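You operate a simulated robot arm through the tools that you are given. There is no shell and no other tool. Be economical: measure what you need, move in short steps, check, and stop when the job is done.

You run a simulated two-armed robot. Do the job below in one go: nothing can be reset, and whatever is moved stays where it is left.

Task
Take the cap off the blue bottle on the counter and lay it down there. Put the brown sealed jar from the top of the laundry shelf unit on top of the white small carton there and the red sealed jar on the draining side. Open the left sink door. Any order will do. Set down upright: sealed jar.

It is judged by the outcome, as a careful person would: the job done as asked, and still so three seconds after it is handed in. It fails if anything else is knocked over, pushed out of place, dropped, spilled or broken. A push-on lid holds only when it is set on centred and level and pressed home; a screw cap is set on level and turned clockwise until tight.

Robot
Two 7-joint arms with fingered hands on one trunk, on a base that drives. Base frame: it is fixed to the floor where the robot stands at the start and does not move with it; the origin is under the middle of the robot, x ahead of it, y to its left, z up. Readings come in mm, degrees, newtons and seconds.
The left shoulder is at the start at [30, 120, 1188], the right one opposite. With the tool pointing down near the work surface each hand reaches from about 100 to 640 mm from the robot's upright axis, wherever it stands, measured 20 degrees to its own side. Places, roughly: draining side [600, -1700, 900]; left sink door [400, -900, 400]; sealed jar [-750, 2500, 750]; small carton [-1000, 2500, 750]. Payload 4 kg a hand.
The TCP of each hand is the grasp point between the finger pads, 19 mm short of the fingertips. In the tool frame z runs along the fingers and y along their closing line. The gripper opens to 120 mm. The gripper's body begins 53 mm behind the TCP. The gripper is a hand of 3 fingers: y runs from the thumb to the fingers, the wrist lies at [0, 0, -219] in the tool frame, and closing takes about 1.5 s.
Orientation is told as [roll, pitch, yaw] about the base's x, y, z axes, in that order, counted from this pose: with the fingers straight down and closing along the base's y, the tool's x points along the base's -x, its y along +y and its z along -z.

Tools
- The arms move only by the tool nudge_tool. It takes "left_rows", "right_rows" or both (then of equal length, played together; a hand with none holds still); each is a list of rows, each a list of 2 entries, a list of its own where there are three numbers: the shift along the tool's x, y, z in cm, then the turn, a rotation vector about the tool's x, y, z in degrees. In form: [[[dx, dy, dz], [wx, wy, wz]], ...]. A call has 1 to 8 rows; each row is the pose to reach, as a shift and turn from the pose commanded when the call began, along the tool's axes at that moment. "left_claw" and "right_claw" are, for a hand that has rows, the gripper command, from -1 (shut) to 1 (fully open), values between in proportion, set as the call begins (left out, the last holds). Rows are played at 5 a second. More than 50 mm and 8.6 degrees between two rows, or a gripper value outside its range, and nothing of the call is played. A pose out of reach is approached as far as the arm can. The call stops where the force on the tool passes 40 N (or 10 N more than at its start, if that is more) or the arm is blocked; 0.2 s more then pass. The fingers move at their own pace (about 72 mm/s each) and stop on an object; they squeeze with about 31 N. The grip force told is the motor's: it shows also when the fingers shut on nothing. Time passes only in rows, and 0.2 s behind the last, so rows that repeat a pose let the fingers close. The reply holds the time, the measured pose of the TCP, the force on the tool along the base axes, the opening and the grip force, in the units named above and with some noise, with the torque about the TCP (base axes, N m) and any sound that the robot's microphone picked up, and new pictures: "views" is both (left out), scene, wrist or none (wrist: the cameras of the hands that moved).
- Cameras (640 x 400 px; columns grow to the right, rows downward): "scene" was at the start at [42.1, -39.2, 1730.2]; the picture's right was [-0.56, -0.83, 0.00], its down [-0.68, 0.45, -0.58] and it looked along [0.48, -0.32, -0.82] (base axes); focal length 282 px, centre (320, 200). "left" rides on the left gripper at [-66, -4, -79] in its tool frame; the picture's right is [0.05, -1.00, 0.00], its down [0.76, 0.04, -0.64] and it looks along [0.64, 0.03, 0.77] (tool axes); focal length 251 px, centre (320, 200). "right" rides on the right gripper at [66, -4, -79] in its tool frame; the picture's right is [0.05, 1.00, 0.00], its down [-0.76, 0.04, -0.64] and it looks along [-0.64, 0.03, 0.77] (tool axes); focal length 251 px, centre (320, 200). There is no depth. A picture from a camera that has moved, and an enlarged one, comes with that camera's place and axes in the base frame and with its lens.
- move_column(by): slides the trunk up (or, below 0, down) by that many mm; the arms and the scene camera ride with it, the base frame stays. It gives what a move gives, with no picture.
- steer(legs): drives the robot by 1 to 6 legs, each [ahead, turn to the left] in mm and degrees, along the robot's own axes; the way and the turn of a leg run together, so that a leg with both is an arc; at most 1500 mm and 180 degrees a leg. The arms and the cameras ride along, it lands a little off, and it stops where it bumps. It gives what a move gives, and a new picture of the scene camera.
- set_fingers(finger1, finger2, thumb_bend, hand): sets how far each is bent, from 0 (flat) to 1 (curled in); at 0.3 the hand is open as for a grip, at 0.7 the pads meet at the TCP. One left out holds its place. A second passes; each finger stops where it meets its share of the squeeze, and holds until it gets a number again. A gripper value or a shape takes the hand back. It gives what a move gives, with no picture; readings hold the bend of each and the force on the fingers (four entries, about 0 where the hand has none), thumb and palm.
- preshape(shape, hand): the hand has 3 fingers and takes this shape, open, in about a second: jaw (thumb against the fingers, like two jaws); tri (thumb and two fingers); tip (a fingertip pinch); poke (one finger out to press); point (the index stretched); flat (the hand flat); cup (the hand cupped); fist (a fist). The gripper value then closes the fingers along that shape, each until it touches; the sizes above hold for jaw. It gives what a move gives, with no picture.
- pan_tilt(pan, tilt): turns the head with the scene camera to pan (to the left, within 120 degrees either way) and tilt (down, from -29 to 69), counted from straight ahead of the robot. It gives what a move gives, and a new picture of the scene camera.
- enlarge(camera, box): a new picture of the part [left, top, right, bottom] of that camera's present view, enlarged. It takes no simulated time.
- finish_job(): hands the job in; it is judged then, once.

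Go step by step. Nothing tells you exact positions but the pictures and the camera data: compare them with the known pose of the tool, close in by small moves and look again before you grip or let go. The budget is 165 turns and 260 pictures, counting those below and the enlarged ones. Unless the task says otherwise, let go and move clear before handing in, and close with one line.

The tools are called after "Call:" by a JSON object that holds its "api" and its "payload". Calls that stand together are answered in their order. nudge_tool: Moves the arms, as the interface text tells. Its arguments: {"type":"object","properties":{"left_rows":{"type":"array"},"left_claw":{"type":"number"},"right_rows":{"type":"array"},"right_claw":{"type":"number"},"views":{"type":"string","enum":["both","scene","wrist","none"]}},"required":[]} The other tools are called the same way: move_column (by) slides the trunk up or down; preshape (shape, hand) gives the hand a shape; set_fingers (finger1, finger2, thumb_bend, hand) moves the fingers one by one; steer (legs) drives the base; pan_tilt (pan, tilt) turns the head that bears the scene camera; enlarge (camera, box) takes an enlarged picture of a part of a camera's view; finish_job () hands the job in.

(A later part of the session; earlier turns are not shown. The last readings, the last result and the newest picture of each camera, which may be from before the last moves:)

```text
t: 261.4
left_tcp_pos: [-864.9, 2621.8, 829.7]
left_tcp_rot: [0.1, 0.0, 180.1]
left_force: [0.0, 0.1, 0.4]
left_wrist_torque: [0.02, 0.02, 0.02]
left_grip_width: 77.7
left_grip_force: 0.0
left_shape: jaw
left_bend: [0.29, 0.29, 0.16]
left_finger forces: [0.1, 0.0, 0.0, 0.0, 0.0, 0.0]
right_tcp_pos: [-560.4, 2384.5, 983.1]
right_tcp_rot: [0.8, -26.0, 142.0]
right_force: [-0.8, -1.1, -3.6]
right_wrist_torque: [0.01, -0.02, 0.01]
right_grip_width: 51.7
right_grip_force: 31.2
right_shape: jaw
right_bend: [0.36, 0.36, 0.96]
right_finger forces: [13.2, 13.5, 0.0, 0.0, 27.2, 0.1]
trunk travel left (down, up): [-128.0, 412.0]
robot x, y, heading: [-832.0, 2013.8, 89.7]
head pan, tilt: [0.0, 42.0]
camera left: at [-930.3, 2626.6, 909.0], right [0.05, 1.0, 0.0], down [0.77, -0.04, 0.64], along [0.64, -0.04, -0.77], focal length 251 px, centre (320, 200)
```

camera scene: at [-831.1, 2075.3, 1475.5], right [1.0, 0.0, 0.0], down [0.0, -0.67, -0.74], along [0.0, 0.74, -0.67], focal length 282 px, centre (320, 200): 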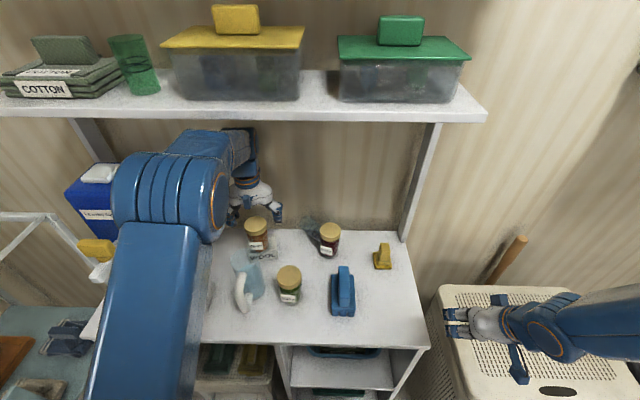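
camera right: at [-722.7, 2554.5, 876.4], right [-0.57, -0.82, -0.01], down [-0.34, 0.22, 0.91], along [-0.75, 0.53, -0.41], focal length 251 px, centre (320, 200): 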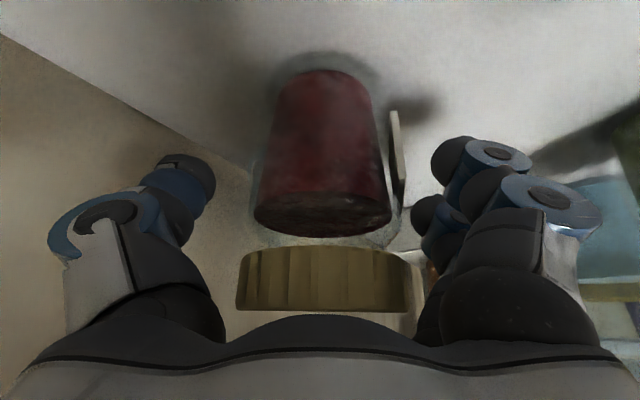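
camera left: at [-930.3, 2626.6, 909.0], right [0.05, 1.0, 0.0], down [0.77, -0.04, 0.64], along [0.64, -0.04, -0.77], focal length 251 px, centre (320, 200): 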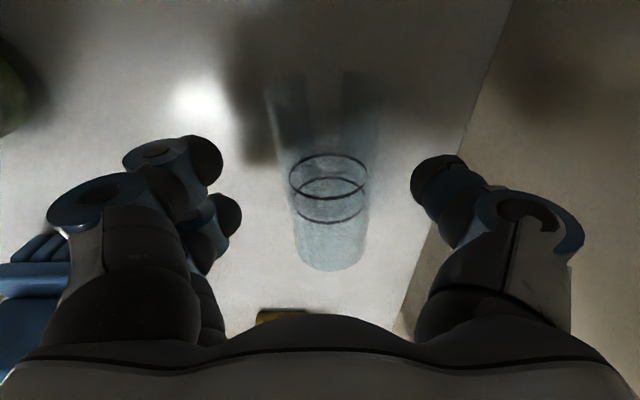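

Good mid-glass alignment. Lower 4 mm more and close.

Call:
{"api": "nudge_tool", "payload": {"left_rows": [[[0, 0.1, 0.4], [0, 0, 0]], [[0, 0.1, 0.4], [0, 0, 0]], [[0, 0.1, 0.4], [0, 0, 0]], [[0, 0.1, 0.4], [0, 0, 0]], [[0, 0.1, 0.4], [0, 0, 0]], [[0, 0.1, 0.4], [0, 0, 0]], [[0, 0.1, 0.4], [0, 0, 0]]], "left_claw": -1, "views": "none"}}

Call:
{"api": "nudge_tool", "payload": {"left_rows": [[[0, 0, -1], [0, 0, 0]], [[0, 0, -3], [0, 0, 0]], [[0, 0, -6], [0, 0, 0]]], "views": "wrist"}}

```text
t: 263.0
left_tcp_pos: [-862.9, 2619.7, 828.0]
left_tcp_rot: [-0.2, 0.0, 179.9]
left_force: [1.3, 5.6, 27.8]
left_wrist_torque: [0.11, 0.02, 0.02]
left_grip_width: 29.3
left_grip_force: 31.0
left_shape: jaw
left_bend: [0.44, 0.45, 0.96]
left_finger forces: [13.4, 13.9, 0.1, 0.1, 35.9, 0.0]
right_tcp_pos: [-559.3, 2382.7, 983.6]
right_tcp_rot: [0.6, -26.1, 142.1]
right_force: [-1.3, 1.2, -4.0]
right_wrist_torque: [-0.04, 0.0, 0.02]
right_grip_width: 51.6
right_grip_force: 30.7
right_shape: jaw
right_bend: [0.36, 0.36, 0.96]
right_finger forces: [13.2, 13.4, 0.1, 0.0, 27.2, 0.0]
trunk travel left (down, up): [-128.0, 412.0]
robot x, y, heading: [-832.7, 2009.7, 90.0]
head pan, tilt: [0.0, 42.0]
```

```text
t: 263.8
left_tcp_pos: [-864.3, 2619.5, 885.1]
left_tcp_rot: [0.2, -0.1, -180.0]
left_force: [0.2, -0.5, -0.3]
left_wrist_torque: [-0.02, 0.03, 0.02]
left_grip_width: 27.8
left_grip_force: 31.3
left_shape: jaw
left_bend: [0.44, 0.45, 0.95]
left_finger forces: [10.7, 10.9, 0.0, 0.0, 19.9, 0.0]
right_tcp_pos: [-560.3, 2383.6, 982.5]
right_tcp_rot: [0.7, -25.9, 141.9]
right_force: [0.7, -0.8, -3.5]
right_wrist_torque: [0.01, -0.01, 0.02]
right_grip_width: 51.4
right_grip_force: 30.9
right_shape: jaw
right_bend: [0.36, 0.36, 0.96]
right_finger forces: [13.2, 13.5, 0.1, 0.0, 27.1, 0.0]
trunk travel left (down, up): [-128.0, 412.0]
robot x, y, heading: [-832.2, 2009.8, 90.1]
head pan, tilt: [0.0, 42.0]
camera left: at [-930.5, 2624.8, 964.6], right [0.05, 1.0, 0.0], down [0.77, -0.04, 0.64], along [0.64, -0.04, -0.77], focal length 251 px, centre (320, 200)
```

left: 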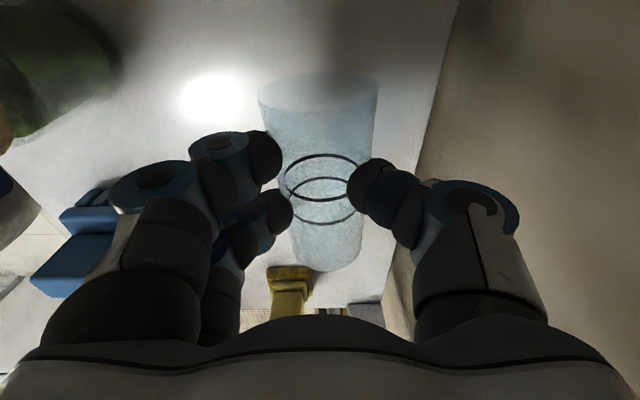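

The glass is securely held. Carry it forward toward the table's front while turning the wrist back 90°.

Call:
{"api": "nudge_tool", "payload": {"left_rows": [[[0.1, 1.5, -1.5], [0, 0, 8]], [[0.3, 3.5, -2.5], [0, 0, 16]], [[0.5, 5.5, -3.5], [0, 0, 24]], [[0.7, 7.5, -4], [0, 0, 32]], [[0.9, 9.5, -4], [0, 0, 40]], [[1.1, 11.5, -4.5], [0, 0, 48]], [[1.3, 13.5, -5], [0, 0, 56]], [[1.4, 15.5, -6], [0, 0, 64]]], "views": "none"}}

Call:
{"api": "steer", "payload": {"legs": [[-180, 0]]}}

```text
t: 265.6
left_tcp_pos: [-851.1, 2462.9, 945.0]
left_tcp_rot: [0.1, -0.1, 115.8]
left_force: [0.7, -1.0, -0.1]
left_wrist_torque: [-0.02, 0.02, 0.02]
left_grip_width: 27.6
left_grip_force: 30.5
left_shape: jaw
left_bend: [0.44, 0.45, 0.95]
left_finger forces: [10.7, 10.9, 0.1, 0.0, 19.7, 0.0]
right_tcp_pos: [-560.4, 2383.6, 983.7]
right_tcp_rot: [0.5, -26.0, 142.1]
right_force: [0.0, -0.3, -3.2]
right_wrist_torque: [0.01, 0.01, 0.0]
right_grip_width: 51.6
right_grip_force: 31.0
right_shape: jaw
right_bend: [0.36, 0.36, 0.96]
right_finger forces: [13.3, 13.5, 0.0, 0.0, 27.3, 0.0]
trunk travel left (down, up): [-128.0, 412.0]
robot x, y, heading: [-831.7, 2014.1, 90.1]
head pan, tilt: [0.0, 42.0]
```

```text
t: 267.1
left_tcp_pos: [-848.6, 2278.6, 944.8]
left_tcp_rot: [0.1, 0.0, 115.7]
left_force: [0.1, -0.6, -0.8]
left_wrist_torque: [0.03, 0.01, 0.0]
left_grip_width: 27.7
left_grip_force: 31.4
left_shape: jaw
left_bend: [0.44, 0.45, 0.95]
left_finger forces: [10.7, 10.9, 0.0, 0.0, 19.7, 0.1]
right_tcp_pos: [-559.3, 2196.8, 984.2]
right_tcp_rot: [0.6, -26.0, 141.9]
right_force: [-0.2, -0.1, -3.1]
right_wrist_torque: [0.02, -0.04, 0.01]
right_grip_width: 51.6
right_grip_force: 31.1
right_shape: jaw
right_bend: [0.36, 0.36, 0.96]
right_finger forces: [13.3, 13.6, 0.0, 0.1, 27.3, 0.1]
trunk travel left (down, up): [-128.0, 412.0]
robot x, y, heading: [-832.6, 1824.8, 89.4]
head pan, tilt: [0.0, 42.0]
camera scene: at [-831.1, 1888.9, 1475.6], right [1.0, 0.0, 0.0], down [0.0, -0.67, -0.74], along [0.0, 0.74, -0.67], focal length 282 px, centre (320, 200)
```

scene: 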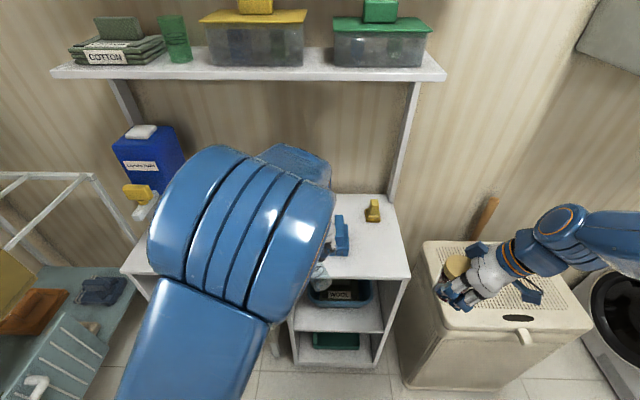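

Clear of the shelf. Now finish the yaw and pitch the hand 90° so the glass stands mouth up.

Call:
{"api": "nudge_tool", "payload": {"left_rows": [[[0, 0, 0], [0, 0, 7]], [[0, 0, 0], [0, 0, 14]], [[0, 0, 0], [0, 0, 20]], [[0, 0, 0], [0, 0, 26]]], "views": "none"}}

Call:
{"api": "nudge_tool", "payload": {"left_rows": [[[0, 0, 0], [0, -8, 0]], [[0, 0, 0], [0, -16, 0]], [[0, 0, 0], [0, -24, 0]], [[0, 0, 0], [0, -32, 0]], [[0, 0, 0], [0, -40, 0]], [[0, 0, 0], [0, -48, 0]], [[0, 0, 0], [0, -56, 0]], [[0, 0, 0], [0, -64, 0]]], "views": "none"}}

Call:
{"api": "nudge_tool", "payload": {"left_rows": [[[0, 0, 0], [0, -8, 0]], [[0, 0, 0], [0, -16, 0]], [[0, 0, 0], [0, -24, 0]], [[0, 0, 0], [0, -26, 0]]], "views": "both"}}

```text
t: 268.1
left_tcp_pos: [-850.1, 2280.0, 945.3]
left_tcp_rot: [0.1, 0.2, 89.6]
left_force: [0.8, -0.4, -0.7]
left_wrist_torque: [0.02, 0.02, 0.01]
left_grip_width: 28.0
left_grip_force: 31.1
left_shape: jaw
left_bend: [0.44, 0.45, 0.95]
left_finger forces: [10.7, 10.9, 0.0, 0.0, 19.7, 0.0]
right_tcp_pos: [-559.6, 2197.4, 982.6]
right_tcp_rot: [0.8, -26.1, 141.8]
right_force: [0.1, 0.4, -3.2]
right_wrist_torque: [-0.01, -0.04, 0.03]
right_grip_width: 51.6
right_grip_force: 30.8
right_shape: jaw
right_bend: [0.36, 0.36, 0.96]
right_finger forces: [13.3, 13.5, 0.0, 0.0, 27.3, 0.0]
trunk travel left (down, up): [-128.0, 412.0]
robot x, y, heading: [-833.1, 1827.1, 89.8]
head pan, tilt: [0.0, 42.0]
```

```text
t: 269.9
left_tcp_pos: [-847.9, 2278.5, 944.0]
left_tcp_rot: [0.3, -64.0, 89.5]
left_force: [0.3, 0.0, -1.7]
left_wrist_torque: [0.0, 0.0, 0.02]
left_grip_width: 28.1
left_grip_force: 30.7
left_shape: jaw
left_bend: [0.44, 0.45, 0.95]
left_finger forces: [10.4, 10.7, 0.0, 0.0, 19.8, 0.0]
right_tcp_pos: [-558.6, 2198.1, 982.8]
right_tcp_rot: [0.7, -26.0, 141.8]
right_force: [-0.1, 0.6, -3.1]
right_wrist_torque: [-0.01, 0.02, 0.02]
right_grip_width: 51.7
right_grip_force: 30.9
right_shape: jaw
right_bend: [0.36, 0.36, 0.96]
right_finger forces: [13.3, 13.4, 0.1, 0.1, 27.4, 0.1]
trunk travel left (down, up): [-128.0, 412.0]
robot x, y, heading: [-834.7, 1824.0, 89.8]
head pan, tilt: [0.0, 42.0]
```

```text
t: 270.9
left_tcp_pos: [-849.5, 2278.7, 945.1]
left_tcp_rot: [54.2, -89.9, 35.5]
left_force: [0.6, 1.0, -0.2]
left_wrist_torque: [0.01, 0.01, 0.0]
left_grip_width: 27.6
left_grip_force: 30.9
left_shape: jaw
left_bend: [0.44, 0.45, 0.95]
left_finger forces: [10.4, 10.9, 0.0, 0.0, 19.8, 0.0]
right_tcp_pos: [-559.0, 2196.8, 981.9]
right_tcp_rot: [0.9, -25.9, 141.9]
right_force: [0.7, -0.7, -3.1]
right_wrist_torque: [0.03, 0.01, -0.01]
right_grip_width: 51.6
right_grip_force: 30.6
right_shape: jaw
right_bend: [0.36, 0.36, 0.96]
right_finger forces: [13.3, 13.6, 0.1, 0.0, 27.3, 0.0]
trunk travel left (down, up): [-128.0, 412.0]
robot x, y, heading: [-834.1, 1825.4, 89.7]
head pan, tilt: [0.0, 42.0]
camera scene: at [-831.2, 1890.7, 1475.5], right [1.0, 0.0, 0.0], down [0.0, -0.67, -0.74], along [0.0, 0.74, -0.67], focal length 282 px, centre (320, 200)
camera left: at [-846.5, 2200.6, 1011.7], right [1.0, -0.01, -0.06], down [-0.05, -0.64, -0.76], along [-0.03, 0.77, -0.64], focal length 251 px, centre (320, 200)
```

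scene: 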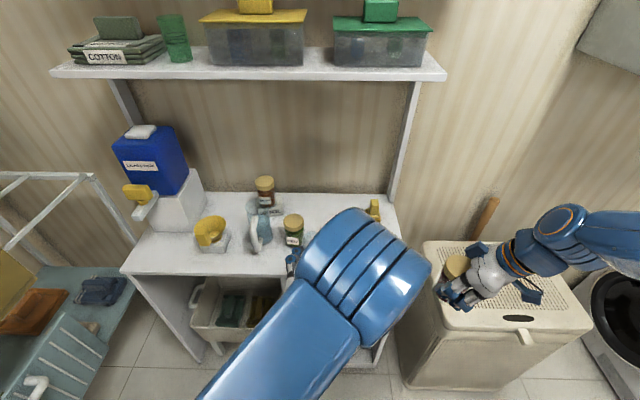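
left: 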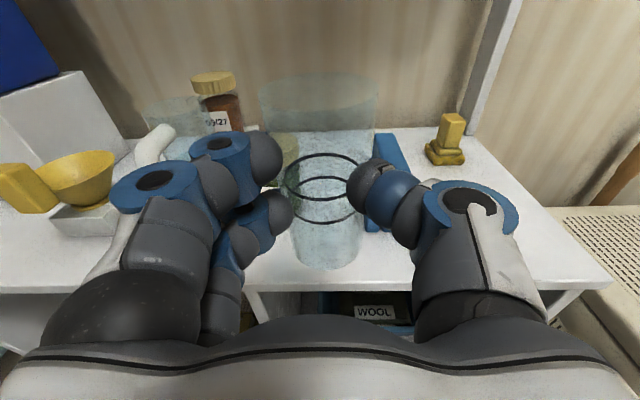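

The glass is upright in the hand, mouth up. Set it on the free strip at the table front (≈[-850, 2365]), lowering carefully.

Call:
{"api": "nudge_tool", "payload": {"left_rows": [[[0, 0, 4.3], [0, 0, 0]], [[0, 0, 8.6], [0, 0, 0]], [[3, 0, 8.6], [0, 0, 0]], [[6, 0, 8.6], [0, 0, 0]], [[7.5, 0, 8.6], [0, 0, 0]]], "views": "wrist"}}

Call:
{"api": "nudge_tool", "payload": {"left_rows": [[[0.2, 0, 0], [0, 0, 0]], [[0.4, 0, 0], [0, 0, 0]]], "views": "none"}}

Call:
{"api": "nudge_tool", "payload": {"left_rows": [[[0.2, 0, 0], [0, 0, 0]], [[0.4, 0, 0], [0, 0, 0]]], "views": "none"}}

```text
t: 272.1
left_tcp_pos: [-850.2, 2362.8, 869.6]
left_tcp_rot: [43.3, -89.8, 46.4]
left_force: [-0.6, 0.0, -0.9]
left_wrist_torque: [0.02, 0.0, 0.01]
left_grip_width: 27.5
left_grip_force: 30.2
left_shape: jaw
left_bend: [0.44, 0.45, 0.95]
left_finger forces: [10.3, 11.0, 0.0, 0.0, 19.9, 0.1]
right_tcp_pos: [-559.5, 2197.9, 981.5]
right_tcp_rot: [0.6, -26.1, 141.9]
right_force: [0.3, -0.4, -3.0]
right_wrist_torque: [-0.02, 0.01, 0.02]
right_grip_width: 51.6
right_grip_force: 31.8
right_shape: jaw
right_bend: [0.36, 0.36, 0.96]
right_finger forces: [13.3, 13.5, 0.0, 0.0, 27.2, 0.0]
trunk travel left (down, up): [-128.0, 412.0]
robot x, y, heading: [-833.2, 1827.6, 89.5]
head pan, tilt: [0.0, 42.0]
camera left: at [-847.3, 2286.1, 936.6], right [1.0, 0.0, -0.06], down [-0.05, -0.64, -0.76], along [-0.03, 0.76, -0.64], focal length 251 px, centre (320, 200)
```

left: 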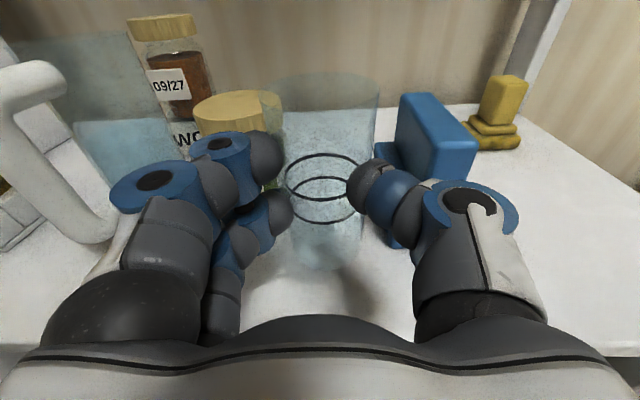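

```text
t: 272.7
left_tcp_pos: [-849.7, 2363.9, 865.1]
left_tcp_rot: [47.2, -89.8, 42.5]
left_force: [0.3, -0.2, -0.1]
left_wrist_torque: [-0.02, -0.02, -0.03]
left_grip_width: 27.7
left_grip_force: 31.1
left_shape: jaw
left_bend: [0.44, 0.45, 0.95]
left_finger forces: [10.3, 10.9, 0.0, 0.0, 19.8, 0.0]
right_tcp_pos: [-558.7, 2197.3, 983.6]
right_tcp_rot: [0.7, -25.9, 141.8]
right_force: [-0.9, 0.6, -3.7]
right_wrist_torque: [0.01, -0.01, -0.04]
right_grip_width: 51.5
right_grip_force: 30.8
right_shape: jaw
right_bend: [0.36, 0.36, 0.96]
right_finger forces: [13.3, 13.5, 0.1, 0.0, 27.2, 0.0]
trunk travel left (down, up): [-128.0, 412.0]
robot x, y, heading: [-833.0, 1822.4, 89.8]
head pan, tilt: [0.0, 42.0]
```

```text
t: 273.3
left_tcp_pos: [-850.2, 2365.2, 862.9]
left_tcp_rot: [42.0, -89.8, 47.6]
left_force: [0.3, 0.4, -1.2]
left_wrist_torque: [-0.02, 0.0, 0.02]
left_grip_width: 27.5
left_grip_force: 30.9
left_shape: jaw
left_bend: [0.44, 0.45, 0.95]
left_finger forces: [10.3, 10.9, 0.0, 0.0, 19.8, 0.0]
right_tcp_pos: [-558.4, 2197.8, 983.5]
right_tcp_rot: [0.7, -26.0, 141.7]
right_force: [0.2, -0.1, -3.5]
right_wrist_torque: [0.0, 0.0, 0.0]
right_grip_width: 51.6
right_grip_force: 31.1
right_shape: jaw
right_bend: [0.36, 0.36, 0.96]
right_finger forces: [13.3, 13.5, 0.0, 0.1, 27.3, 0.0]
trunk travel left (down, up): [-128.0, 412.0]
robot x, y, heading: [-830.3, 1824.5, 89.6]
head pan, tilt: [0.0, 42.0]
```

Call:
{"api": "nudge_tool", "payload": {"left_rows": [[[0.15, 0, 0], [0, 0, 0]], [[0.3, 0, 0], [0, 0, 0]]], "views": "none"}}

Call:
{"api": "nudge_tool", "payload": {"left_rows": [[[0.15, 0, 0], [0, 0, 0]], [[0.3, 0, 0], [0, 0, 0]]], "views": "none"}}

Call:
{"api": "nudge_tool", "payload": {"left_rows": [[[0.1, 0, 0], [0, 0, 0]], [[0.2, 0, 0], [0, 0, 0]]], "views": "none"}}

Call:
{"api": "nudge_tool", "payload": {"left_rows": [[[0.1, 0, 0], [0, 0, 0]], [[0.2, 0, 0], [0, 0, 0]]], "views": "none"}}

```text
t: 273.9
left_tcp_pos: [-849.5, 2364.1, 858.7]
left_tcp_rot: [45.5, -89.8, 44.2]
left_force: [-0.3, 0.5, -0.6]
left_wrist_torque: [-0.02, 0.01, -0.01]
left_grip_width: 27.8
left_grip_force: 30.8
left_shape: jaw
left_bend: [0.44, 0.45, 0.95]
left_finger forces: [10.3, 10.9, 0.1, 0.0, 19.8, 0.0]
right_tcp_pos: [-559.0, 2198.2, 982.8]
right_tcp_rot: [0.7, -26.0, 141.7]
right_force: [-0.4, -0.4, -3.6]
right_wrist_torque: [0.0, 0.02, 0.04]
right_grip_width: 51.5
right_grip_force: 31.3
right_shape: jaw
right_bend: [0.36, 0.36, 0.96]
right_finger forces: [13.2, 13.6, 0.1, 0.0, 27.3, 0.1]
trunk travel left (down, up): [-128.0, 412.0]
robot x, y, heading: [-831.1, 1824.8, 89.7]
head pan, tilt: [0.0, 42.0]
```

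```text
t: 274.5
left_tcp_pos: [-848.9, 2364.6, 855.2]
left_tcp_rot: [40.5, -89.8, 49.2]
left_force: [-0.1, 0.5, -0.5]
left_wrist_torque: [-0.06, 0.01, -0.01]
left_grip_width: 27.6
left_grip_force: 31.5
left_shape: jaw
left_bend: [0.44, 0.45, 0.95]
left_finger forces: [10.3, 10.9, 0.0, 0.1, 19.8, 0.0]
right_tcp_pos: [-559.6, 2199.1, 983.1]
right_tcp_rot: [0.7, -26.0, 141.9]
right_force: [-0.2, 0.3, -3.4]
right_wrist_torque: [-0.01, -0.02, -0.04]
right_grip_width: 51.4
right_grip_force: 31.2
right_shape: jaw
right_bend: [0.36, 0.36, 0.96]
right_finger forces: [13.3, 13.5, 0.0, 0.0, 27.3, 0.0]
trunk travel left (down, up): [-128.0, 412.0]
robot x, y, heading: [-830.9, 1821.7, 89.9]
head pan, tilt: [0.0, 42.0]
```

```text
t: 275.1
left_tcp_pos: [-848.6, 2364.5, 853.7]
left_tcp_rot: [52.5, -89.9, 37.2]
left_force: [-0.5, -1.4, -1.0]
left_wrist_torque: [-0.01, 0.03, -0.02]
left_grip_width: 27.5
left_grip_force: 30.6
left_shape: jaw
left_bend: [0.44, 0.45, 0.95]
left_finger forces: [10.3, 10.9, 0.0, 0.1, 19.9, 0.0]
right_tcp_pos: [-559.5, 2198.3, 982.3]
right_tcp_rot: [0.7, -26.0, 141.8]
right_force: [-0.3, -0.3, -2.9]
right_wrist_torque: [-0.01, 0.02, -0.04]
right_grip_width: 51.4
right_grip_force: 31.1
right_shape: jaw
right_bend: [0.36, 0.36, 0.96]
right_finger forces: [13.3, 13.5, 0.0, 0.1, 27.3, 0.0]
trunk travel left (down, up): [-128.0, 412.0]
robot x, y, heading: [-833.5, 1826.2, 89.5]
head pan, tilt: [0.0, 42.0]
```

```text
t: 275.7
left_tcp_pos: [-848.5, 2364.8, 851.6]
left_tcp_rot: [46.0, -89.9, 43.7]
left_force: [0.0, 1.0, -1.1]
left_wrist_torque: [-0.02, 0.01, -0.02]
left_grip_width: 27.8
left_grip_force: 31.0
left_shape: jaw
left_bend: [0.44, 0.45, 0.95]
left_finger forces: [10.3, 10.9, 0.1, 0.0, 19.9, 0.0]
right_tcp_pos: [-559.2, 2197.2, 982.9]
right_tcp_rot: [0.7, -26.0, 142.0]
right_force: [-0.3, -0.8, -2.8]
right_wrist_torque: [0.0, -0.03, -0.01]
right_grip_width: 51.4
right_grip_force: 30.8
right_shape: jaw
right_bend: [0.36, 0.36, 0.96]
right_finger forces: [13.3, 13.5, 0.0, 0.0, 27.4, 0.0]
trunk travel left (down, up): [-128.0, 412.0]
robot x, y, heading: [-832.4, 1822.8, 89.9]
head pan, tilt: [0.0, 42.0]
```

Call:
{"api": "nudge_tool", "payload": {"left_rows": [[[0.1, 0, 0], [0, 0, 0]], [[0.2, 0, 0], [0, 0, 0]]], "views": "none"}}

Call:
{"api": "nudge_tool", "payload": {"left_rows": [[[0.1, 0, 0], [0, 0, 0]], [[0.2, 0, 0], [0, 0, 0]]], "views": "none"}}

Call:
{"api": "nudge_tool", "payload": {"left_rows": [[[0.1, 0, 0], [0, 0, 0]], [[0.2, 0, 0], [0, 0, 0]]], "views": "wrist"}}

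```text
t: 276.3
left_tcp_pos: [-850.0, 2363.5, 849.3]
left_tcp_rot: [38.3, -89.8, 51.4]
left_force: [0.2, 0.4, -0.3]
left_wrist_torque: [-0.05, -0.01, -0.01]
left_grip_width: 27.7
left_grip_force: 30.7
left_shape: jaw
left_bend: [0.44, 0.45, 0.95]
left_finger forces: [10.3, 11.0, 0.0, 0.0, 19.9, 0.1]
right_tcp_pos: [-559.5, 2197.0, 983.2]
right_tcp_rot: [0.7, -26.0, 141.7]
right_force: [0.7, 0.5, -3.3]
right_wrist_torque: [-0.01, -0.02, -0.01]
right_grip_width: 51.6
right_grip_force: 31.6
right_shape: jaw
right_bend: [0.36, 0.36, 0.96]
right_finger forces: [13.2, 13.5, 0.0, 0.0, 27.3, 0.0]
trunk travel left (down, up): [-128.0, 412.0]
robot x, y, heading: [-834.9, 1831.1, 89.8]
head pan, tilt: [0.0, 42.0]
```

```text
t: 276.9
left_tcp_pos: [-848.0, 2365.0, 848.1]
left_tcp_rot: [38.9, -89.9, 50.7]
left_force: [0.1, 0.5, -0.7]
left_wrist_torque: [-0.01, 0.02, -0.01]
left_grip_width: 27.6
left_grip_force: 30.5
left_shape: jaw
left_bend: [0.44, 0.45, 0.95]
left_finger forces: [10.3, 10.8, 0.0, 0.0, 19.8, 0.0]
right_tcp_pos: [-558.6, 2198.1, 983.8]
right_tcp_rot: [0.6, -25.9, 141.8]
right_force: [-0.1, -0.9, -3.1]
right_wrist_torque: [0.02, -0.02, 0.0]
right_grip_width: 51.6
right_grip_force: 31.0
right_shape: jaw
right_bend: [0.36, 0.36, 0.96]
right_finger forces: [13.4, 13.5, 0.1, 0.0, 27.1, 0.0]
trunk travel left (down, up): [-128.0, 412.0]
robot x, y, heading: [-835.2, 1824.1, 89.7]
head pan, tilt: [0.0, 42.0]
```

```text
t: 277.5
left_tcp_pos: [-848.7, 2364.9, 845.2]
left_tcp_rot: [42.8, -89.8, 47.0]
left_force: [0.0, 0.2, -0.9]
left_wrist_torque: [-0.02, 0.0, -0.02]
left_grip_width: 27.6
left_grip_force: 31.0
left_shape: jaw
left_bend: [0.44, 0.45, 0.95]
left_finger forces: [10.4, 10.9, 0.0, 0.1, 19.9, 0.0]
right_tcp_pos: [-559.1, 2198.7, 981.0]
right_tcp_rot: [0.8, -26.0, 141.8]
right_force: [0.2, -0.2, -4.1]
right_wrist_torque: [-0.02, -0.02, 0.01]
right_grip_width: 51.4
right_grip_force: 31.2
right_shape: jaw
right_bend: [0.36, 0.36, 0.96]
right_finger forces: [13.3, 13.5, 0.0, 0.0, 27.1, 0.0]
trunk travel left (down, up): [-128.0, 412.0]
robot x, y, heading: [-830.6, 1824.2, 89.7]
head pan, tilt: [0.0, 42.0]
camera left: at [-846.2, 2287.7, 913.0], right [1.0, -0.01, -0.06], down [-0.05, -0.64, -0.76], along [-0.03, 0.76, -0.64], focal length 251 px, centre (320, 200)
```

left: 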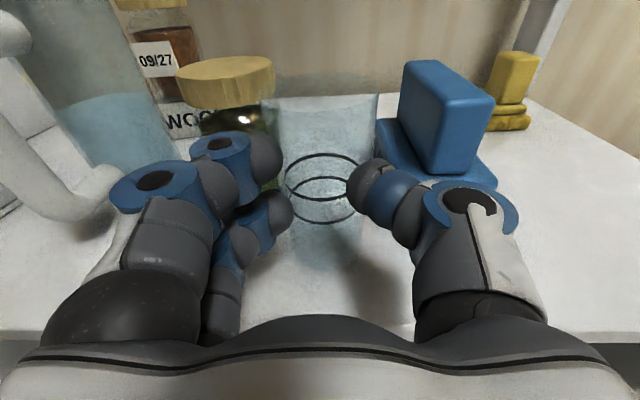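

Call:
{"api": "nudge_tool", "payload": {"left_rows": [[[0.1, 0, 0], [0, 0, 0]], [[0.2, 0, 0], [0, 0, 0]]], "views": "none"}}

Call:
{"api": "nudge_tool", "payload": {"left_rows": [[[0.1, 0, 0], [0, 0, 0]], [[0.2, 0, 0], [0, 0, 0]]], "views": "none"}}

Call:
{"api": "nudge_tool", "payload": {"left_rows": [[[0.1, 0, 0], [0, 0, 0]], [[0.2, 0, 0], [0, 0, 0]]], "views": "none"}}

```text
t: 278.1
left_tcp_pos: [-849.0, 2365.1, 844.9]
left_tcp_rot: [48.2, -89.8, 41.6]
left_force: [0.2, -0.3, -1.0]
left_wrist_torque: [-0.04, -0.02, 0.0]
left_grip_width: 27.5
left_grip_force: 31.0
left_shape: jaw
left_bend: [0.44, 0.45, 0.95]
left_finger forces: [10.2, 10.9, 0.1, 0.1, 19.9, 0.0]
right_tcp_pos: [-558.9, 2198.9, 982.6]
right_tcp_rot: [0.6, -26.0, 141.8]
right_force: [-1.2, -0.5, -3.6]
right_wrist_torque: [0.01, -0.01, 0.02]
right_grip_width: 51.6
right_grip_force: 31.1
right_shape: jaw
right_bend: [0.36, 0.36, 0.96]
right_finger forces: [13.4, 13.4, 0.0, 0.0, 27.3, 0.0]
trunk travel left (down, up): [-128.0, 412.0]
robot x, y, heading: [-833.7, 1827.9, 89.6]
head pan, tilt: [0.0, 42.0]
```

```text
t: 278.7
left_tcp_pos: [-848.7, 2363.8, 841.9]
left_tcp_rot: [35.4, -90.0, 54.5]
left_force: [-0.8, -0.2, -1.1]
left_wrist_torque: [-0.02, 0.01, -0.02]
left_grip_width: 27.6
left_grip_force: 30.9
left_shape: jaw
left_bend: [0.44, 0.45, 0.95]
left_finger forces: [10.3, 10.9, 0.0, 0.0, 19.9, 0.0]
right_tcp_pos: [-558.9, 2198.6, 981.8]
right_tcp_rot: [0.7, -26.0, 141.9]
right_force: [-0.5, 0.3, -3.2]
right_wrist_torque: [0.02, -0.01, -0.02]
right_grip_width: 51.7
right_grip_force: 30.5
right_shape: jaw
right_bend: [0.36, 0.36, 0.96]
right_finger forces: [13.3, 13.5, 0.0, 0.0, 27.2, 0.1]
trunk travel left (down, up): [-128.0, 412.0]
robot x, y, heading: [-830.5, 1825.3, 89.7]
head pan, tilt: [0.0, 42.0]
```

```text
t: 279.3
left_tcp_pos: [-849.0, 2364.5, 839.7]
left_tcp_rot: [41.2, -89.9, 48.5]
left_force: [0.7, -0.7, -0.4]
left_wrist_torque: [0.0, 0.01, -0.03]
left_grip_width: 27.6
left_grip_force: 31.1
left_shape: jaw
left_bend: [0.44, 0.45, 0.95]
left_finger forces: [10.3, 10.9, 0.0, 0.1, 20.0, 0.0]
right_tcp_pos: [-558.6, 2199.1, 982.7]
right_tcp_rot: [0.8, -25.9, 141.9]
right_force: [-0.6, 0.4, -3.9]
right_wrist_torque: [0.01, -0.02, -0.01]
right_grip_width: 51.4
right_grip_force: 30.9
right_shape: jaw
right_bend: [0.36, 0.36, 0.96]
right_finger forces: [13.4, 13.5, 0.0, 0.0, 27.3, 0.1]
trunk travel left (down, up): [-128.0, 412.0]
robot x, y, heading: [-831.6, 1826.1, 89.8]
head pan, tilt: [0.0, 42.0]
```

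Call:
{"api": "nudge_tool", "payload": {"left_rows": [[[0.1, 0, 0], [0, 0, 0]], [[0.2, 0, 0], [0, 0, 0]]], "views": "none"}}

Call:
{"api": "nudge_tool", "payload": {"left_rows": [[[0.1, 0, 0], [0, 0, 0]], [[0.2, 0, 0], [0, 0, 0]]], "views": "none"}}

Call:
{"api": "nudge_tool", "payload": {"left_rows": [[[0.1, 0, 0], [0, 0, 0]], [[0.2, 0, 0], [0, 0, 0]]], "views": "wrist"}}

```text
t: 279.9
left_tcp_pos: [-848.7, 2363.6, 837.6]
left_tcp_rot: [147.8, -90.0, -58.0]
left_force: [1.3, 0.1, 8.6]
left_wrist_torque: [0.11, -0.12, -0.04]
left_grip_width: 27.5
left_grip_force: 30.8
left_shape: jaw
left_bend: [0.45, 0.45, 0.95]
left_finger forces: [10.1, 11.1, 0.0, 0.0, 20.4, 0.1]
right_tcp_pos: [-559.3, 2197.3, 983.2]
right_tcp_rot: [0.6, -26.0, 141.9]
right_force: [-0.3, -0.2, -2.2]
right_wrist_torque: [0.0, -0.01, 0.0]
right_grip_width: 51.2
right_grip_force: 31.0
right_shape: jaw
right_bend: [0.36, 0.36, 0.96]
right_finger forces: [13.4, 13.5, 0.0, 0.0, 27.1, 0.0]
trunk travel left (down, up): [-128.0, 412.0]
robot x, y, heading: [-831.5, 1824.2, 89.7]
head pan, tilt: [0.0, 42.0]
```

```text
t: 280.5
left_tcp_pos: [-850.3, 2364.0, 835.8]
left_tcp_rot: [82.2, -90.0, 7.5]
left_force: [-2.4, -1.7, 8.6]
left_wrist_torque: [0.12, -0.1, 0.02]
left_grip_width: 24.2
left_grip_force: 30.9
left_shape: jaw
left_bend: [0.48, 1.0, 0.95]
left_finger forces: [22.9, 27.7, 0.1, 0.0, 118.4, 0.0]
right_tcp_pos: [-558.6, 2198.3, 982.4]
right_tcp_rot: [0.6, -26.0, 141.8]
right_force: [0.1, 0.0, -3.0]
right_wrist_torque: [0.01, -0.02, -0.02]
right_grip_width: 51.4
right_grip_force: 31.2
right_shape: jaw
right_bend: [0.36, 0.36, 0.96]
right_finger forces: [13.2, 13.6, 0.0, 0.0, 27.2, 0.0]
trunk travel left (down, up): [-128.0, 412.0]
robot x, y, heading: [-831.7, 1823.4, 89.6]
head pan, tilt: [0.0, 42.0]
```

```text
t: 281.1
left_tcp_pos: [-849.6, 2363.4, 835.6]
left_tcp_rot: [171.0, -89.8, -81.2]
left_force: [-2.5, -0.8, 19.0]
left_wrist_torque: [0.32, -0.28, 0.05]
left_grip_width: 24.1
left_grip_force: 31.0
left_shape: jaw
left_bend: [0.48, 1.0, 0.95]
left_finger forces: [23.6, 27.6, 0.0, 0.0, 116.3, 0.0]
right_tcp_pos: [-559.0, 2197.6, 982.7]
right_tcp_rot: [0.6, -26.0, 141.8]
right_force: [0.0, -0.9, -3.3]
right_wrist_torque: [-0.03, -0.01, -0.02]
right_grip_width: 51.6
right_grip_force: 31.4
right_shape: jaw
right_bend: [0.36, 0.36, 0.96]
right_finger forces: [13.3, 13.5, 0.0, 0.0, 27.3, 0.0]
trunk travel left (down, up): [-128.0, 412.0]
robot x, y, heading: [-831.4, 1825.4, 89.8]
head pan, tilt: [0.0, 42.0]
camera left: at [-846.4, 2286.0, 902.8], right [1.0, 0.0, -0.05], down [-0.04, -0.64, -0.77], along [-0.03, 0.77, -0.64], focal length 251 px, centre (320, 200)
```

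left: 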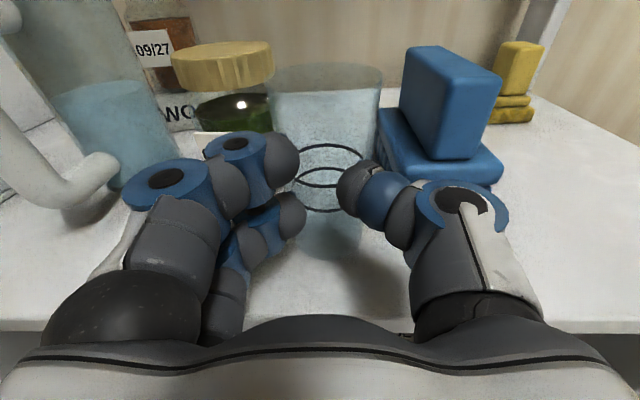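

The glass is standing on the table and has slid forward in the pads. Open gently and back straight out.

Call:
{"api": "nudge_tool", "payload": {"left_rows": [[[0, 0, 0], [0, 0, 0]], [[0, 0, 0], [0, 0, 0]], [[0, 0, 0], [0, 0, 0]]], "left_claw": 0.5, "views": "none"}}

Call:
{"api": "nudge_tool", "payload": {"left_rows": [[[-0.3, 0, -2], [0, 0, 0]], [[-0.5, 0, -5], [0, 0, 0]], [[-0.5, 0, -9], [0, 0, 0]], [[-3, 0, -12], [0, 0, 0]]], "views": "wrist"}}

```text
t: 281.9
left_tcp_pos: [-849.5, 2364.0, 833.7]
left_tcp_rot: [30.6, -89.7, 59.1]
left_force: [-0.5, -0.2, -0.3]
left_wrist_torque: [-0.04, -0.02, 0.01]
left_grip_width: 89.9
left_grip_force: 0.1
left_shape: jaw
left_bend: [0.26, 0.26, 0.12]
left_finger forces: [0.1, 0.0, 0.1, 0.0, 0.0, 0.1]
right_tcp_pos: [-558.7, 2198.1, 981.6]
right_tcp_rot: [0.6, -25.9, 141.8]
right_force: [-0.3, 0.7, -3.5]
right_wrist_torque: [0.0, 0.01, 0.01]
right_grip_width: 51.2
right_grip_force: 31.1
right_shape: jaw
right_bend: [0.36, 0.36, 0.96]
right_finger forces: [13.3, 13.6, 0.1, 0.0, 27.3, 0.0]
trunk travel left (down, up): [-128.0, 412.0]
robot x, y, heading: [-831.1, 1825.8, 89.6]
head pan, tilt: [0.0, 42.0]
```

```text
t: 282.9
left_tcp_pos: [-851.9, 2250.4, 866.8]
left_tcp_rot: [174.5, -89.0, -84.0]
left_force: [0.8, 0.6, 0.9]
left_wrist_torque: [0.05, -0.01, -0.01]
left_grip_width: 89.8
left_grip_force: 0.1
left_shape: jaw
left_bend: [0.26, 0.26, 0.12]
left_finger forces: [0.0, 0.1, 0.0, 0.0, 0.0, 0.1]
right_tcp_pos: [-558.6, 2197.4, 982.1]
right_tcp_rot: [0.7, -25.9, 141.9]
right_force: [-0.4, 0.3, -4.1]
right_wrist_torque: [-0.03, -0.02, 0.0]
right_grip_width: 51.3
right_grip_force: 31.3
right_shape: jaw
right_bend: [0.36, 0.36, 0.96]
right_finger forces: [13.3, 13.6, 0.0, 0.0, 27.4, 0.0]
trunk travel left (down, up): [-128.0, 412.0]
robot x, y, heading: [-833.0, 1823.3, 89.7]
head pan, tilt: [0.0, 42.0]
camera left: at [-848.3, 2171.6, 932.8], right [1.0, 0.01, -0.06], down [-0.04, -0.63, -0.78], along [-0.04, 0.78, -0.63], focal length 251 px, centre (320, 200)
```

left: 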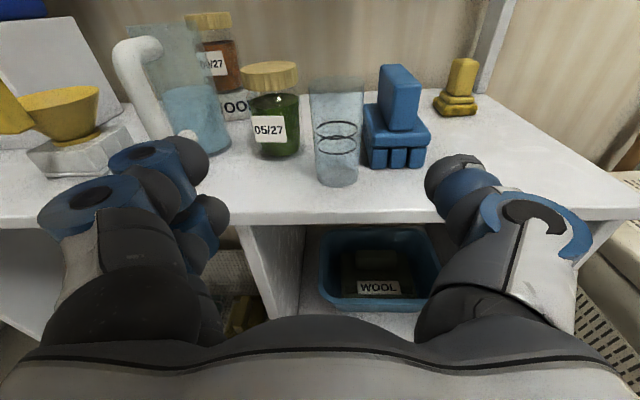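

The glass stands upright at the table front. To return it to its original place (≈[-885, 2560]), I turn the left hand vertical again, raised, and drive forward.

Call:
{"api": "nudge_tool", "payload": {"left_rows": [[[-1.5, 0, 0], [0, 8, 0]], [[-3, 0, 0], [0, 16, 0]], [[-4.5, 0, 0], [0, 24, 0]], [[-6, 0, 0], [0, 32, 0]], [[-7.5, 0, 0], [0, 40, 0]], [[-9, 0, 0], [0, 48, 0]], [[-10.5, 0, 0], [0, 56, 0]], [[-12, 0, 0], [0, 64, 0]]], "views": "none"}}

Call:
{"api": "nudge_tool", "payload": {"left_rows": [[[0, 0, 0], [0, 7, 0]], [[0, 0, 0], [0, 14, 0]], [[0, 0, 0], [0, 20, 0]], [[0, 0, 0], [0, 25, 0]]], "left_claw": 0.35, "views": "none"}}

Call:
{"api": "steer", "payload": {"legs": [[180, 0]]}}

```text
t: 284.7
left_tcp_pos: [-849.1, 2244.9, 983.2]
left_tcp_rot: [0.0, -25.9, 89.7]
left_force: [0.7, 0.1, -0.4]
left_wrist_torque: [0.02, 0.0, 0.01]
left_grip_width: 89.6
left_grip_force: 0.1
left_shape: jaw
left_bend: [0.26, 0.26, 0.12]
left_finger forces: [0.0, 0.0, 0.0, 0.0, 0.1, 0.0]
right_tcp_pos: [-559.7, 2196.5, 982.3]
right_tcp_rot: [0.8, -26.0, 141.8]
right_force: [-0.3, 0.1, -3.7]
right_wrist_torque: [0.0, -0.02, -0.01]
right_grip_width: 51.2
right_grip_force: 30.9
right_shape: jaw
right_bend: [0.36, 0.36, 0.96]
right_finger forces: [13.4, 13.6, 0.1, 0.1, 27.2, 0.0]
trunk travel left (down, up): [-128.0, 412.0]
robot x, y, heading: [-832.3, 1826.3, 89.7]
head pan, tilt: [0.0, 42.0]
```

```text
t: 285.7
left_tcp_pos: [-850.0, 2243.6, 981.9]
left_tcp_rot: [0.1, -0.7, 89.6]
left_force: [0.1, -0.5, 0.2]
left_wrist_torque: [0.01, 0.02, 0.02]
left_grip_width: 81.4
left_grip_force: 0.1
left_shape: jaw
left_bend: [0.28, 0.28, 0.14]
left_finger forces: [0.0, 0.1, 0.0, 0.1, 0.0, 0.0]
right_tcp_pos: [-558.2, 2197.9, 982.4]
right_tcp_rot: [0.7, -26.0, 141.7]
right_force: [-0.1, 0.5, -3.2]
right_wrist_torque: [0.03, 0.03, 0.01]
right_grip_width: 51.5
right_grip_force: 31.1
right_shape: jaw
right_bend: [0.36, 0.36, 0.96]
right_finger forces: [13.3, 13.5, 0.0, 0.0, 27.2, 0.1]
trunk travel left (down, up): [-128.0, 412.0]
robot x, y, heading: [-834.2, 1826.5, 90.0]
head pan, tilt: [0.0, 42.0]
```

```text
t: 287.2
left_tcp_pos: [-847.3, 2429.9, 983.0]
left_tcp_rot: [0.1, -0.8, 89.7]
left_force: [0.3, -0.5, 0.2]
left_wrist_torque: [0.0, -0.03, -0.02]
left_grip_width: 81.6
left_grip_force: 0.1
left_shape: jaw
left_bend: [0.28, 0.28, 0.14]
left_finger forces: [0.1, 0.0, 0.1, 0.1, 0.1, 0.0]
right_tcp_pos: [-558.2, 2382.6, 981.3]
right_tcp_rot: [0.7, -26.0, 141.7]
right_force: [0.3, 1.3, -4.2]
right_wrist_torque: [-0.01, 0.03, 0.0]
right_grip_width: 51.4
right_grip_force: 31.6
right_shape: jaw
right_bend: [0.36, 0.36, 0.96]
right_finger forces: [13.2, 13.4, 0.0, 0.1, 27.4, 0.0]
trunk travel left (down, up): [-128.0, 412.0]
robot x, y, heading: [-830.5, 2008.4, 89.8]
head pan, tilt: [0.0, 42.0]
camera scene: at [-830.3, 2076.1, 1475.3], right [1.0, 0.0, 0.0], down [0.0, -0.67, -0.74], along [0.0, 0.74, -0.67], focal length 282 px, centre (320, 200)
```

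scene: 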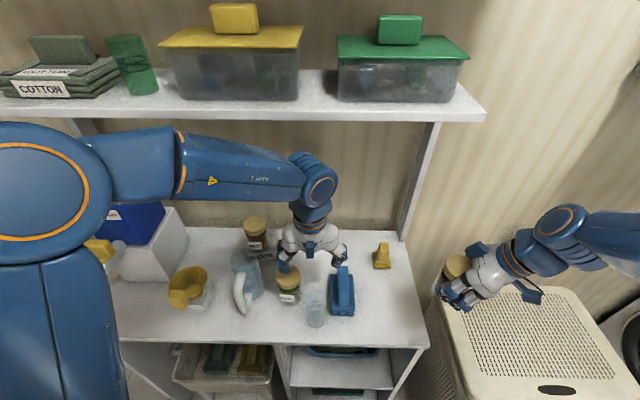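

Glass axis ≈[-840, 2403]. Position above it and check with the wrist camera.

Call:
{"api": "nudge_tool", "payload": {"left_rows": [[[1.4, -0.3, 0], [0, 0.7, 0]], [[2.7, -0.7, 1.5], [0, 0.7, 0]], [[2.7, -0.7, 4], [0, 0.7, 0]]], "views": "wrist"}}

```text
t: 288.0
left_tcp_pos: [-840.0, 2400.5, 943.2]
left_tcp_rot: [0.1, -0.1, 89.7]
left_force: [0.2, 0.2, -0.2]
left_wrist_torque: [-0.01, 0.0, 0.01]
left_grip_width: 81.5
left_grip_force: 0.0
left_shape: jaw
left_bend: [0.28, 0.28, 0.14]
left_finger forces: [0.0, 0.1, 0.1, 0.1, 0.0, 0.1]
right_tcp_pos: [-559.5, 2380.0, 982.5]
right_tcp_rot: [0.8, -26.0, 141.8]
right_force: [-0.2, 0.1, -3.4]
right_wrist_torque: [-0.01, 0.01, -0.01]
right_grip_width: 51.6
right_grip_force: 30.9
right_shape: jaw
right_bend: [0.36, 0.36, 0.96]
right_finger forces: [13.3, 13.5, 0.0, 0.0, 27.3, 0.1]
trunk travel left (down, up): [-128.0, 412.0]
robot x, y, heading: [-835.6, 2009.5, 89.8]
head pan, tilt: [0.0, 42.0]
camera left: at [-836.3, 2468.7, 1023.2], right [1.0, -0.06, 0.0], down [-0.04, -0.77, 0.64], along [-0.04, -0.64, -0.77], focal length 251 px, centre (320, 200)
```

left: 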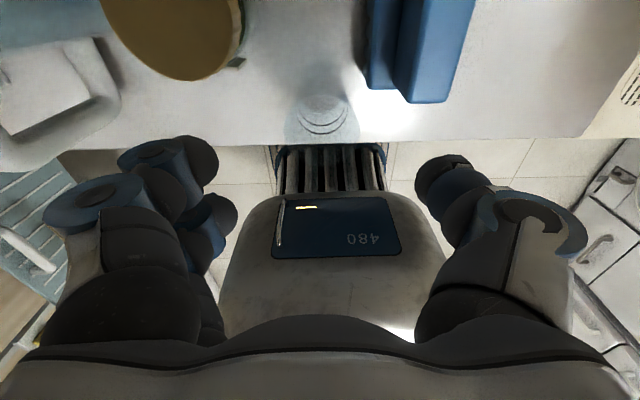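

Within a few mm. Lower, grip the glass near its rim, and lift.

Call:
{"api": "nudge_tool", "payload": {"left_rows": [[[-0.5, 0, 2], [0, 0, 0]], [[-0.5, 0, 4], [0, 0, 0]], [[-0.5, 0, 6.2], [0, 0, 0]]], "views": "none"}}

Call:
{"api": "nudge_tool", "payload": {"left_rows": [[[0, 0, 0], [0, 0, 0]], [[0, 0, 0], [0, 0, 0]], [[0, 0, 0], [0, 0, 0]], [[0, 0, 0], [0, 0, 0]], [[0, 0, 0], [0, 0, 0]], [[0, 0, 0], [0, 0, 0]]], "left_claw": -1, "views": "none"}}

Call:
{"api": "nudge_tool", "payload": {"left_rows": [[[0, 0, -1], [0, 0, 0]], [[0, 0, -4], [0, 0, 0]], [[0, 0, -8.5], [0, 0, 0]]], "views": "wrist"}}

```text
t: 288.8
left_tcp_pos: [-841.8, 2406.1, 886.3]
left_tcp_rot: [-0.2, -0.8, 89.8]
left_force: [-5.2, -0.8, 34.5]
left_wrist_torque: [0.14, -1.93, 0.05]
left_grip_width: 79.5
left_grip_force: 0.2
left_shape: jaw
left_bend: [0.28, 0.28, 0.09]
left_finger forces: [0.1, 0.1, 0.0, 0.0, 33.9, 0.0]
right_tcp_pos: [-559.4, 2379.2, 984.4]
right_tcp_rot: [0.4, -25.9, 141.8]
right_force: [0.0, 0.3, -4.2]
right_wrist_torque: [0.03, -0.01, 0.01]
right_grip_width: 51.4
right_grip_force: 31.4
right_shape: jaw
right_bend: [0.36, 0.36, 0.96]
right_finger forces: [13.2, 13.5, 0.1, 0.1, 27.3, 0.0]
trunk travel left (down, up): [-128.0, 412.0]
robot x, y, heading: [-831.6, 2007.0, 89.8]
head pan, tilt: [0.0, 42.0]
```

```text
t: 289.3
left_tcp_pos: [-838.1, 2408.6, 886.5]
left_tcp_rot: [-0.5, -0.9, 89.8]
left_force: [-2.3, -4.3, 25.1]
left_wrist_torque: [-0.01, -1.36, -0.22]
left_grip_width: 45.9
left_grip_force: 0.0
left_shape: jaw
left_bend: [0.5, 0.5, 0.11]
left_finger forces: [0.0, 0.1, 0.0, 0.0, 24.1, 0.1]
right_tcp_pos: [-558.4, 2379.9, 982.9]
right_tcp_rot: [0.6, -25.9, 141.8]
right_force: [0.3, 0.5, -3.4]
right_wrist_torque: [-0.05, -0.05, 0.01]
right_grip_width: 51.7
right_grip_force: 30.4
right_shape: jaw
right_bend: [0.36, 0.36, 0.96]
right_finger forces: [13.3, 13.6, 0.0, 0.1, 27.4, 0.1]
trunk travel left (down, up): [-128.0, 412.0]
robot x, y, heading: [-833.1, 2009.8, 89.6]
head pan, tilt: [0.0, 42.0]
stopped in row 2 (left hand): the force on the tool passed its limit at 45 N (the readings are from after the stop); the commanded pose is now the measured one
```

```text
t: 290.1
left_tcp_pos: [-841.1, 2408.1, 967.4]
left_tcp_rot: [-0.1, -0.5, 89.8]
left_force: [0.7, 0.0, -0.1]
left_wrist_torque: [0.01, 0.0, 0.05]
left_grip_width: 9.8
left_grip_force: 30.7
left_shape: jaw
left_bend: [0.76, 0.76, 1.0]
left_finger forces: [0.0, 0.1, 0.0, 0.0, 0.0, 0.0]
right_tcp_pos: [-558.4, 2380.5, 983.2]
right_tcp_rot: [0.7, -26.0, 141.8]
right_force: [0.2, -0.7, -3.1]
right_wrist_torque: [0.01, 0.01, 0.02]
right_grip_width: 51.2
right_grip_force: 30.8
right_shape: jaw
right_bend: [0.36, 0.36, 0.96]
right_finger forces: [13.2, 13.5, 0.0, 0.1, 27.4, 0.0]
trunk travel left (down, up): [-128.0, 412.0]
robot x, y, heading: [-831.0, 2002.2, 89.8]
head pan, tilt: [0.0, 42.0]
camera left: at [-838.0, 2475.0, 1047.8], right [1.0, -0.06, 0.0], down [-0.05, -0.77, 0.64], along [-0.04, -0.64, -0.77], focal length 251 px, centre (320, 200)
```

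left: 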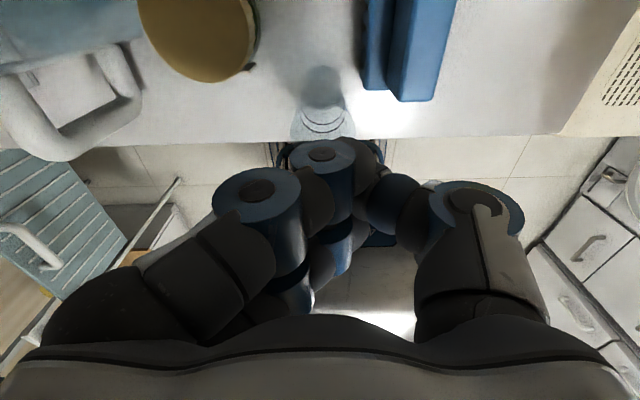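

The thumb had pressed on the blue peg block; the glass is still standing. I'll turn the hand to yaw 180° so the narrow thumb goes behind the glass instead.

Call:
{"api": "nudge_tool", "payload": {"left_rows": [[[0, 0, 0], [0, 0, -8]], [[0, 0, 0], [0, 0, -16]], [[0, 0, 0], [0, 0, -24]], [[0, 0, 0], [0, 0, -32]], [[0, 0, 0], [0, 0, -40]], [[0, 0, 0], [0, 0, -48]], [[0, 0, 0], [0, 0, -56]], [[0, 0, 0], [0, 0, -64]]], "left_claw": 0.35, "views": "none"}}

Call:
{"api": "nudge_tool", "payload": {"left_rows": [[[0, 0, 0], [0, 0, -8]], [[0, 0, 0.5], [0, 0, -16]], [[0, 0, 1.5], [0, 0, -24]], [[0, 0, 2.5], [0, 0, -26]]], "views": "wrist"}}

Call:
{"api": "enlarge", "payload": {"camera": "scene", "box": [260, 250, 380, 340]}}

```text
t: 291.9
left_tcp_pos: [-840.4, 2407.5, 968.8]
left_tcp_rot: [-0.6, -0.1, 154.0]
left_force: [-0.5, -0.5, 0.0]
left_wrist_torque: [-0.02, 0.01, -0.01]
left_grip_width: 80.8
left_grip_force: 0.1
left_shape: jaw
left_bend: [0.28, 0.28, 0.15]
left_finger forces: [0.1, 0.0, 0.1, 0.0, 0.0, 0.0]
right_tcp_pos: [-558.0, 2381.4, 984.1]
right_tcp_rot: [0.6, -25.9, 141.8]
right_force: [-1.1, 0.8, -3.6]
right_wrist_torque: [-0.03, 0.0, -0.02]
right_grip_width: 51.6
right_grip_force: 31.4
right_shape: jaw
right_bend: [0.36, 0.36, 0.96]
right_finger forces: [13.3, 13.5, 0.1, 0.1, 27.2, 0.1]
trunk travel left (down, up): [-128.0, 412.0]
robot x, y, heading: [-831.7, 2010.0, 90.0]
head pan, tilt: [0.0, 42.0]
```

```text
t: 292.9
left_tcp_pos: [-840.4, 2407.7, 944.0]
left_tcp_rot: [-0.6, 0.2, 180.0]
left_force: [0.0, 0.2, -0.8]
left_wrist_torque: [0.02, -0.01, 0.01]
left_grip_width: 81.1
left_grip_force: 0.1
left_shape: jaw
left_bend: [0.28, 0.28, 0.15]
left_finger forces: [0.0, 0.0, 0.0, 0.1, 0.0, 0.0]
right_tcp_pos: [-559.6, 2380.2, 983.9]
right_tcp_rot: [0.7, -26.1, 141.8]
right_force: [-0.8, -0.2, -2.7]
right_wrist_torque: [0.0, 0.01, -0.02]
right_grip_width: 51.6
right_grip_force: 30.6
right_shape: jaw
right_bend: [0.36, 0.36, 0.96]
right_finger forces: [13.3, 13.5, 0.0, 0.0, 27.3, 0.0]
trunk travel left (down, up): [-128.0, 412.0]
robot x, y, heading: [-835.0, 2010.3, 89.6]
head pan, tilt: [0.0, 42.0]
camera left: at [-907.1, 2412.4, 1023.6], right [0.06, 1.0, 0.01], down [0.76, -0.05, 0.64], along [0.64, -0.03, -0.76], focal length 251 px, centre (320, 200)
```

left: 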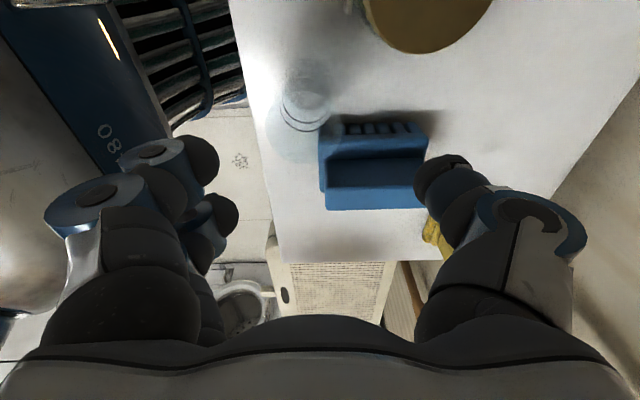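

```text
4.44 times, centred on (320, 295) of scene
camera zoom: at [-830.3, 2074.3, 1475.4], right [1.0, 0.0, 0.0], down [0.0, -0.67, -0.74], along [0.0, 0.74, -0.67], focal length 1254 px, centre (320, -222)
```

zoom: 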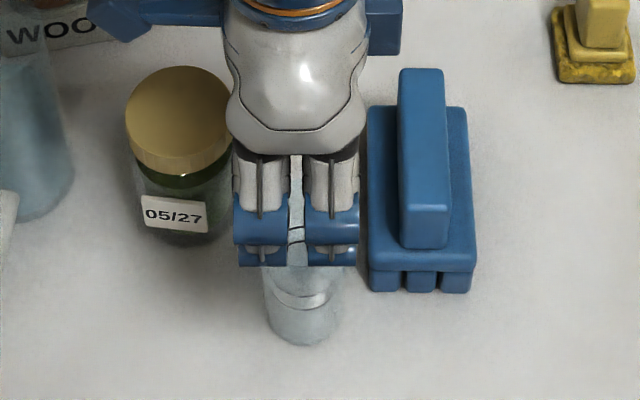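

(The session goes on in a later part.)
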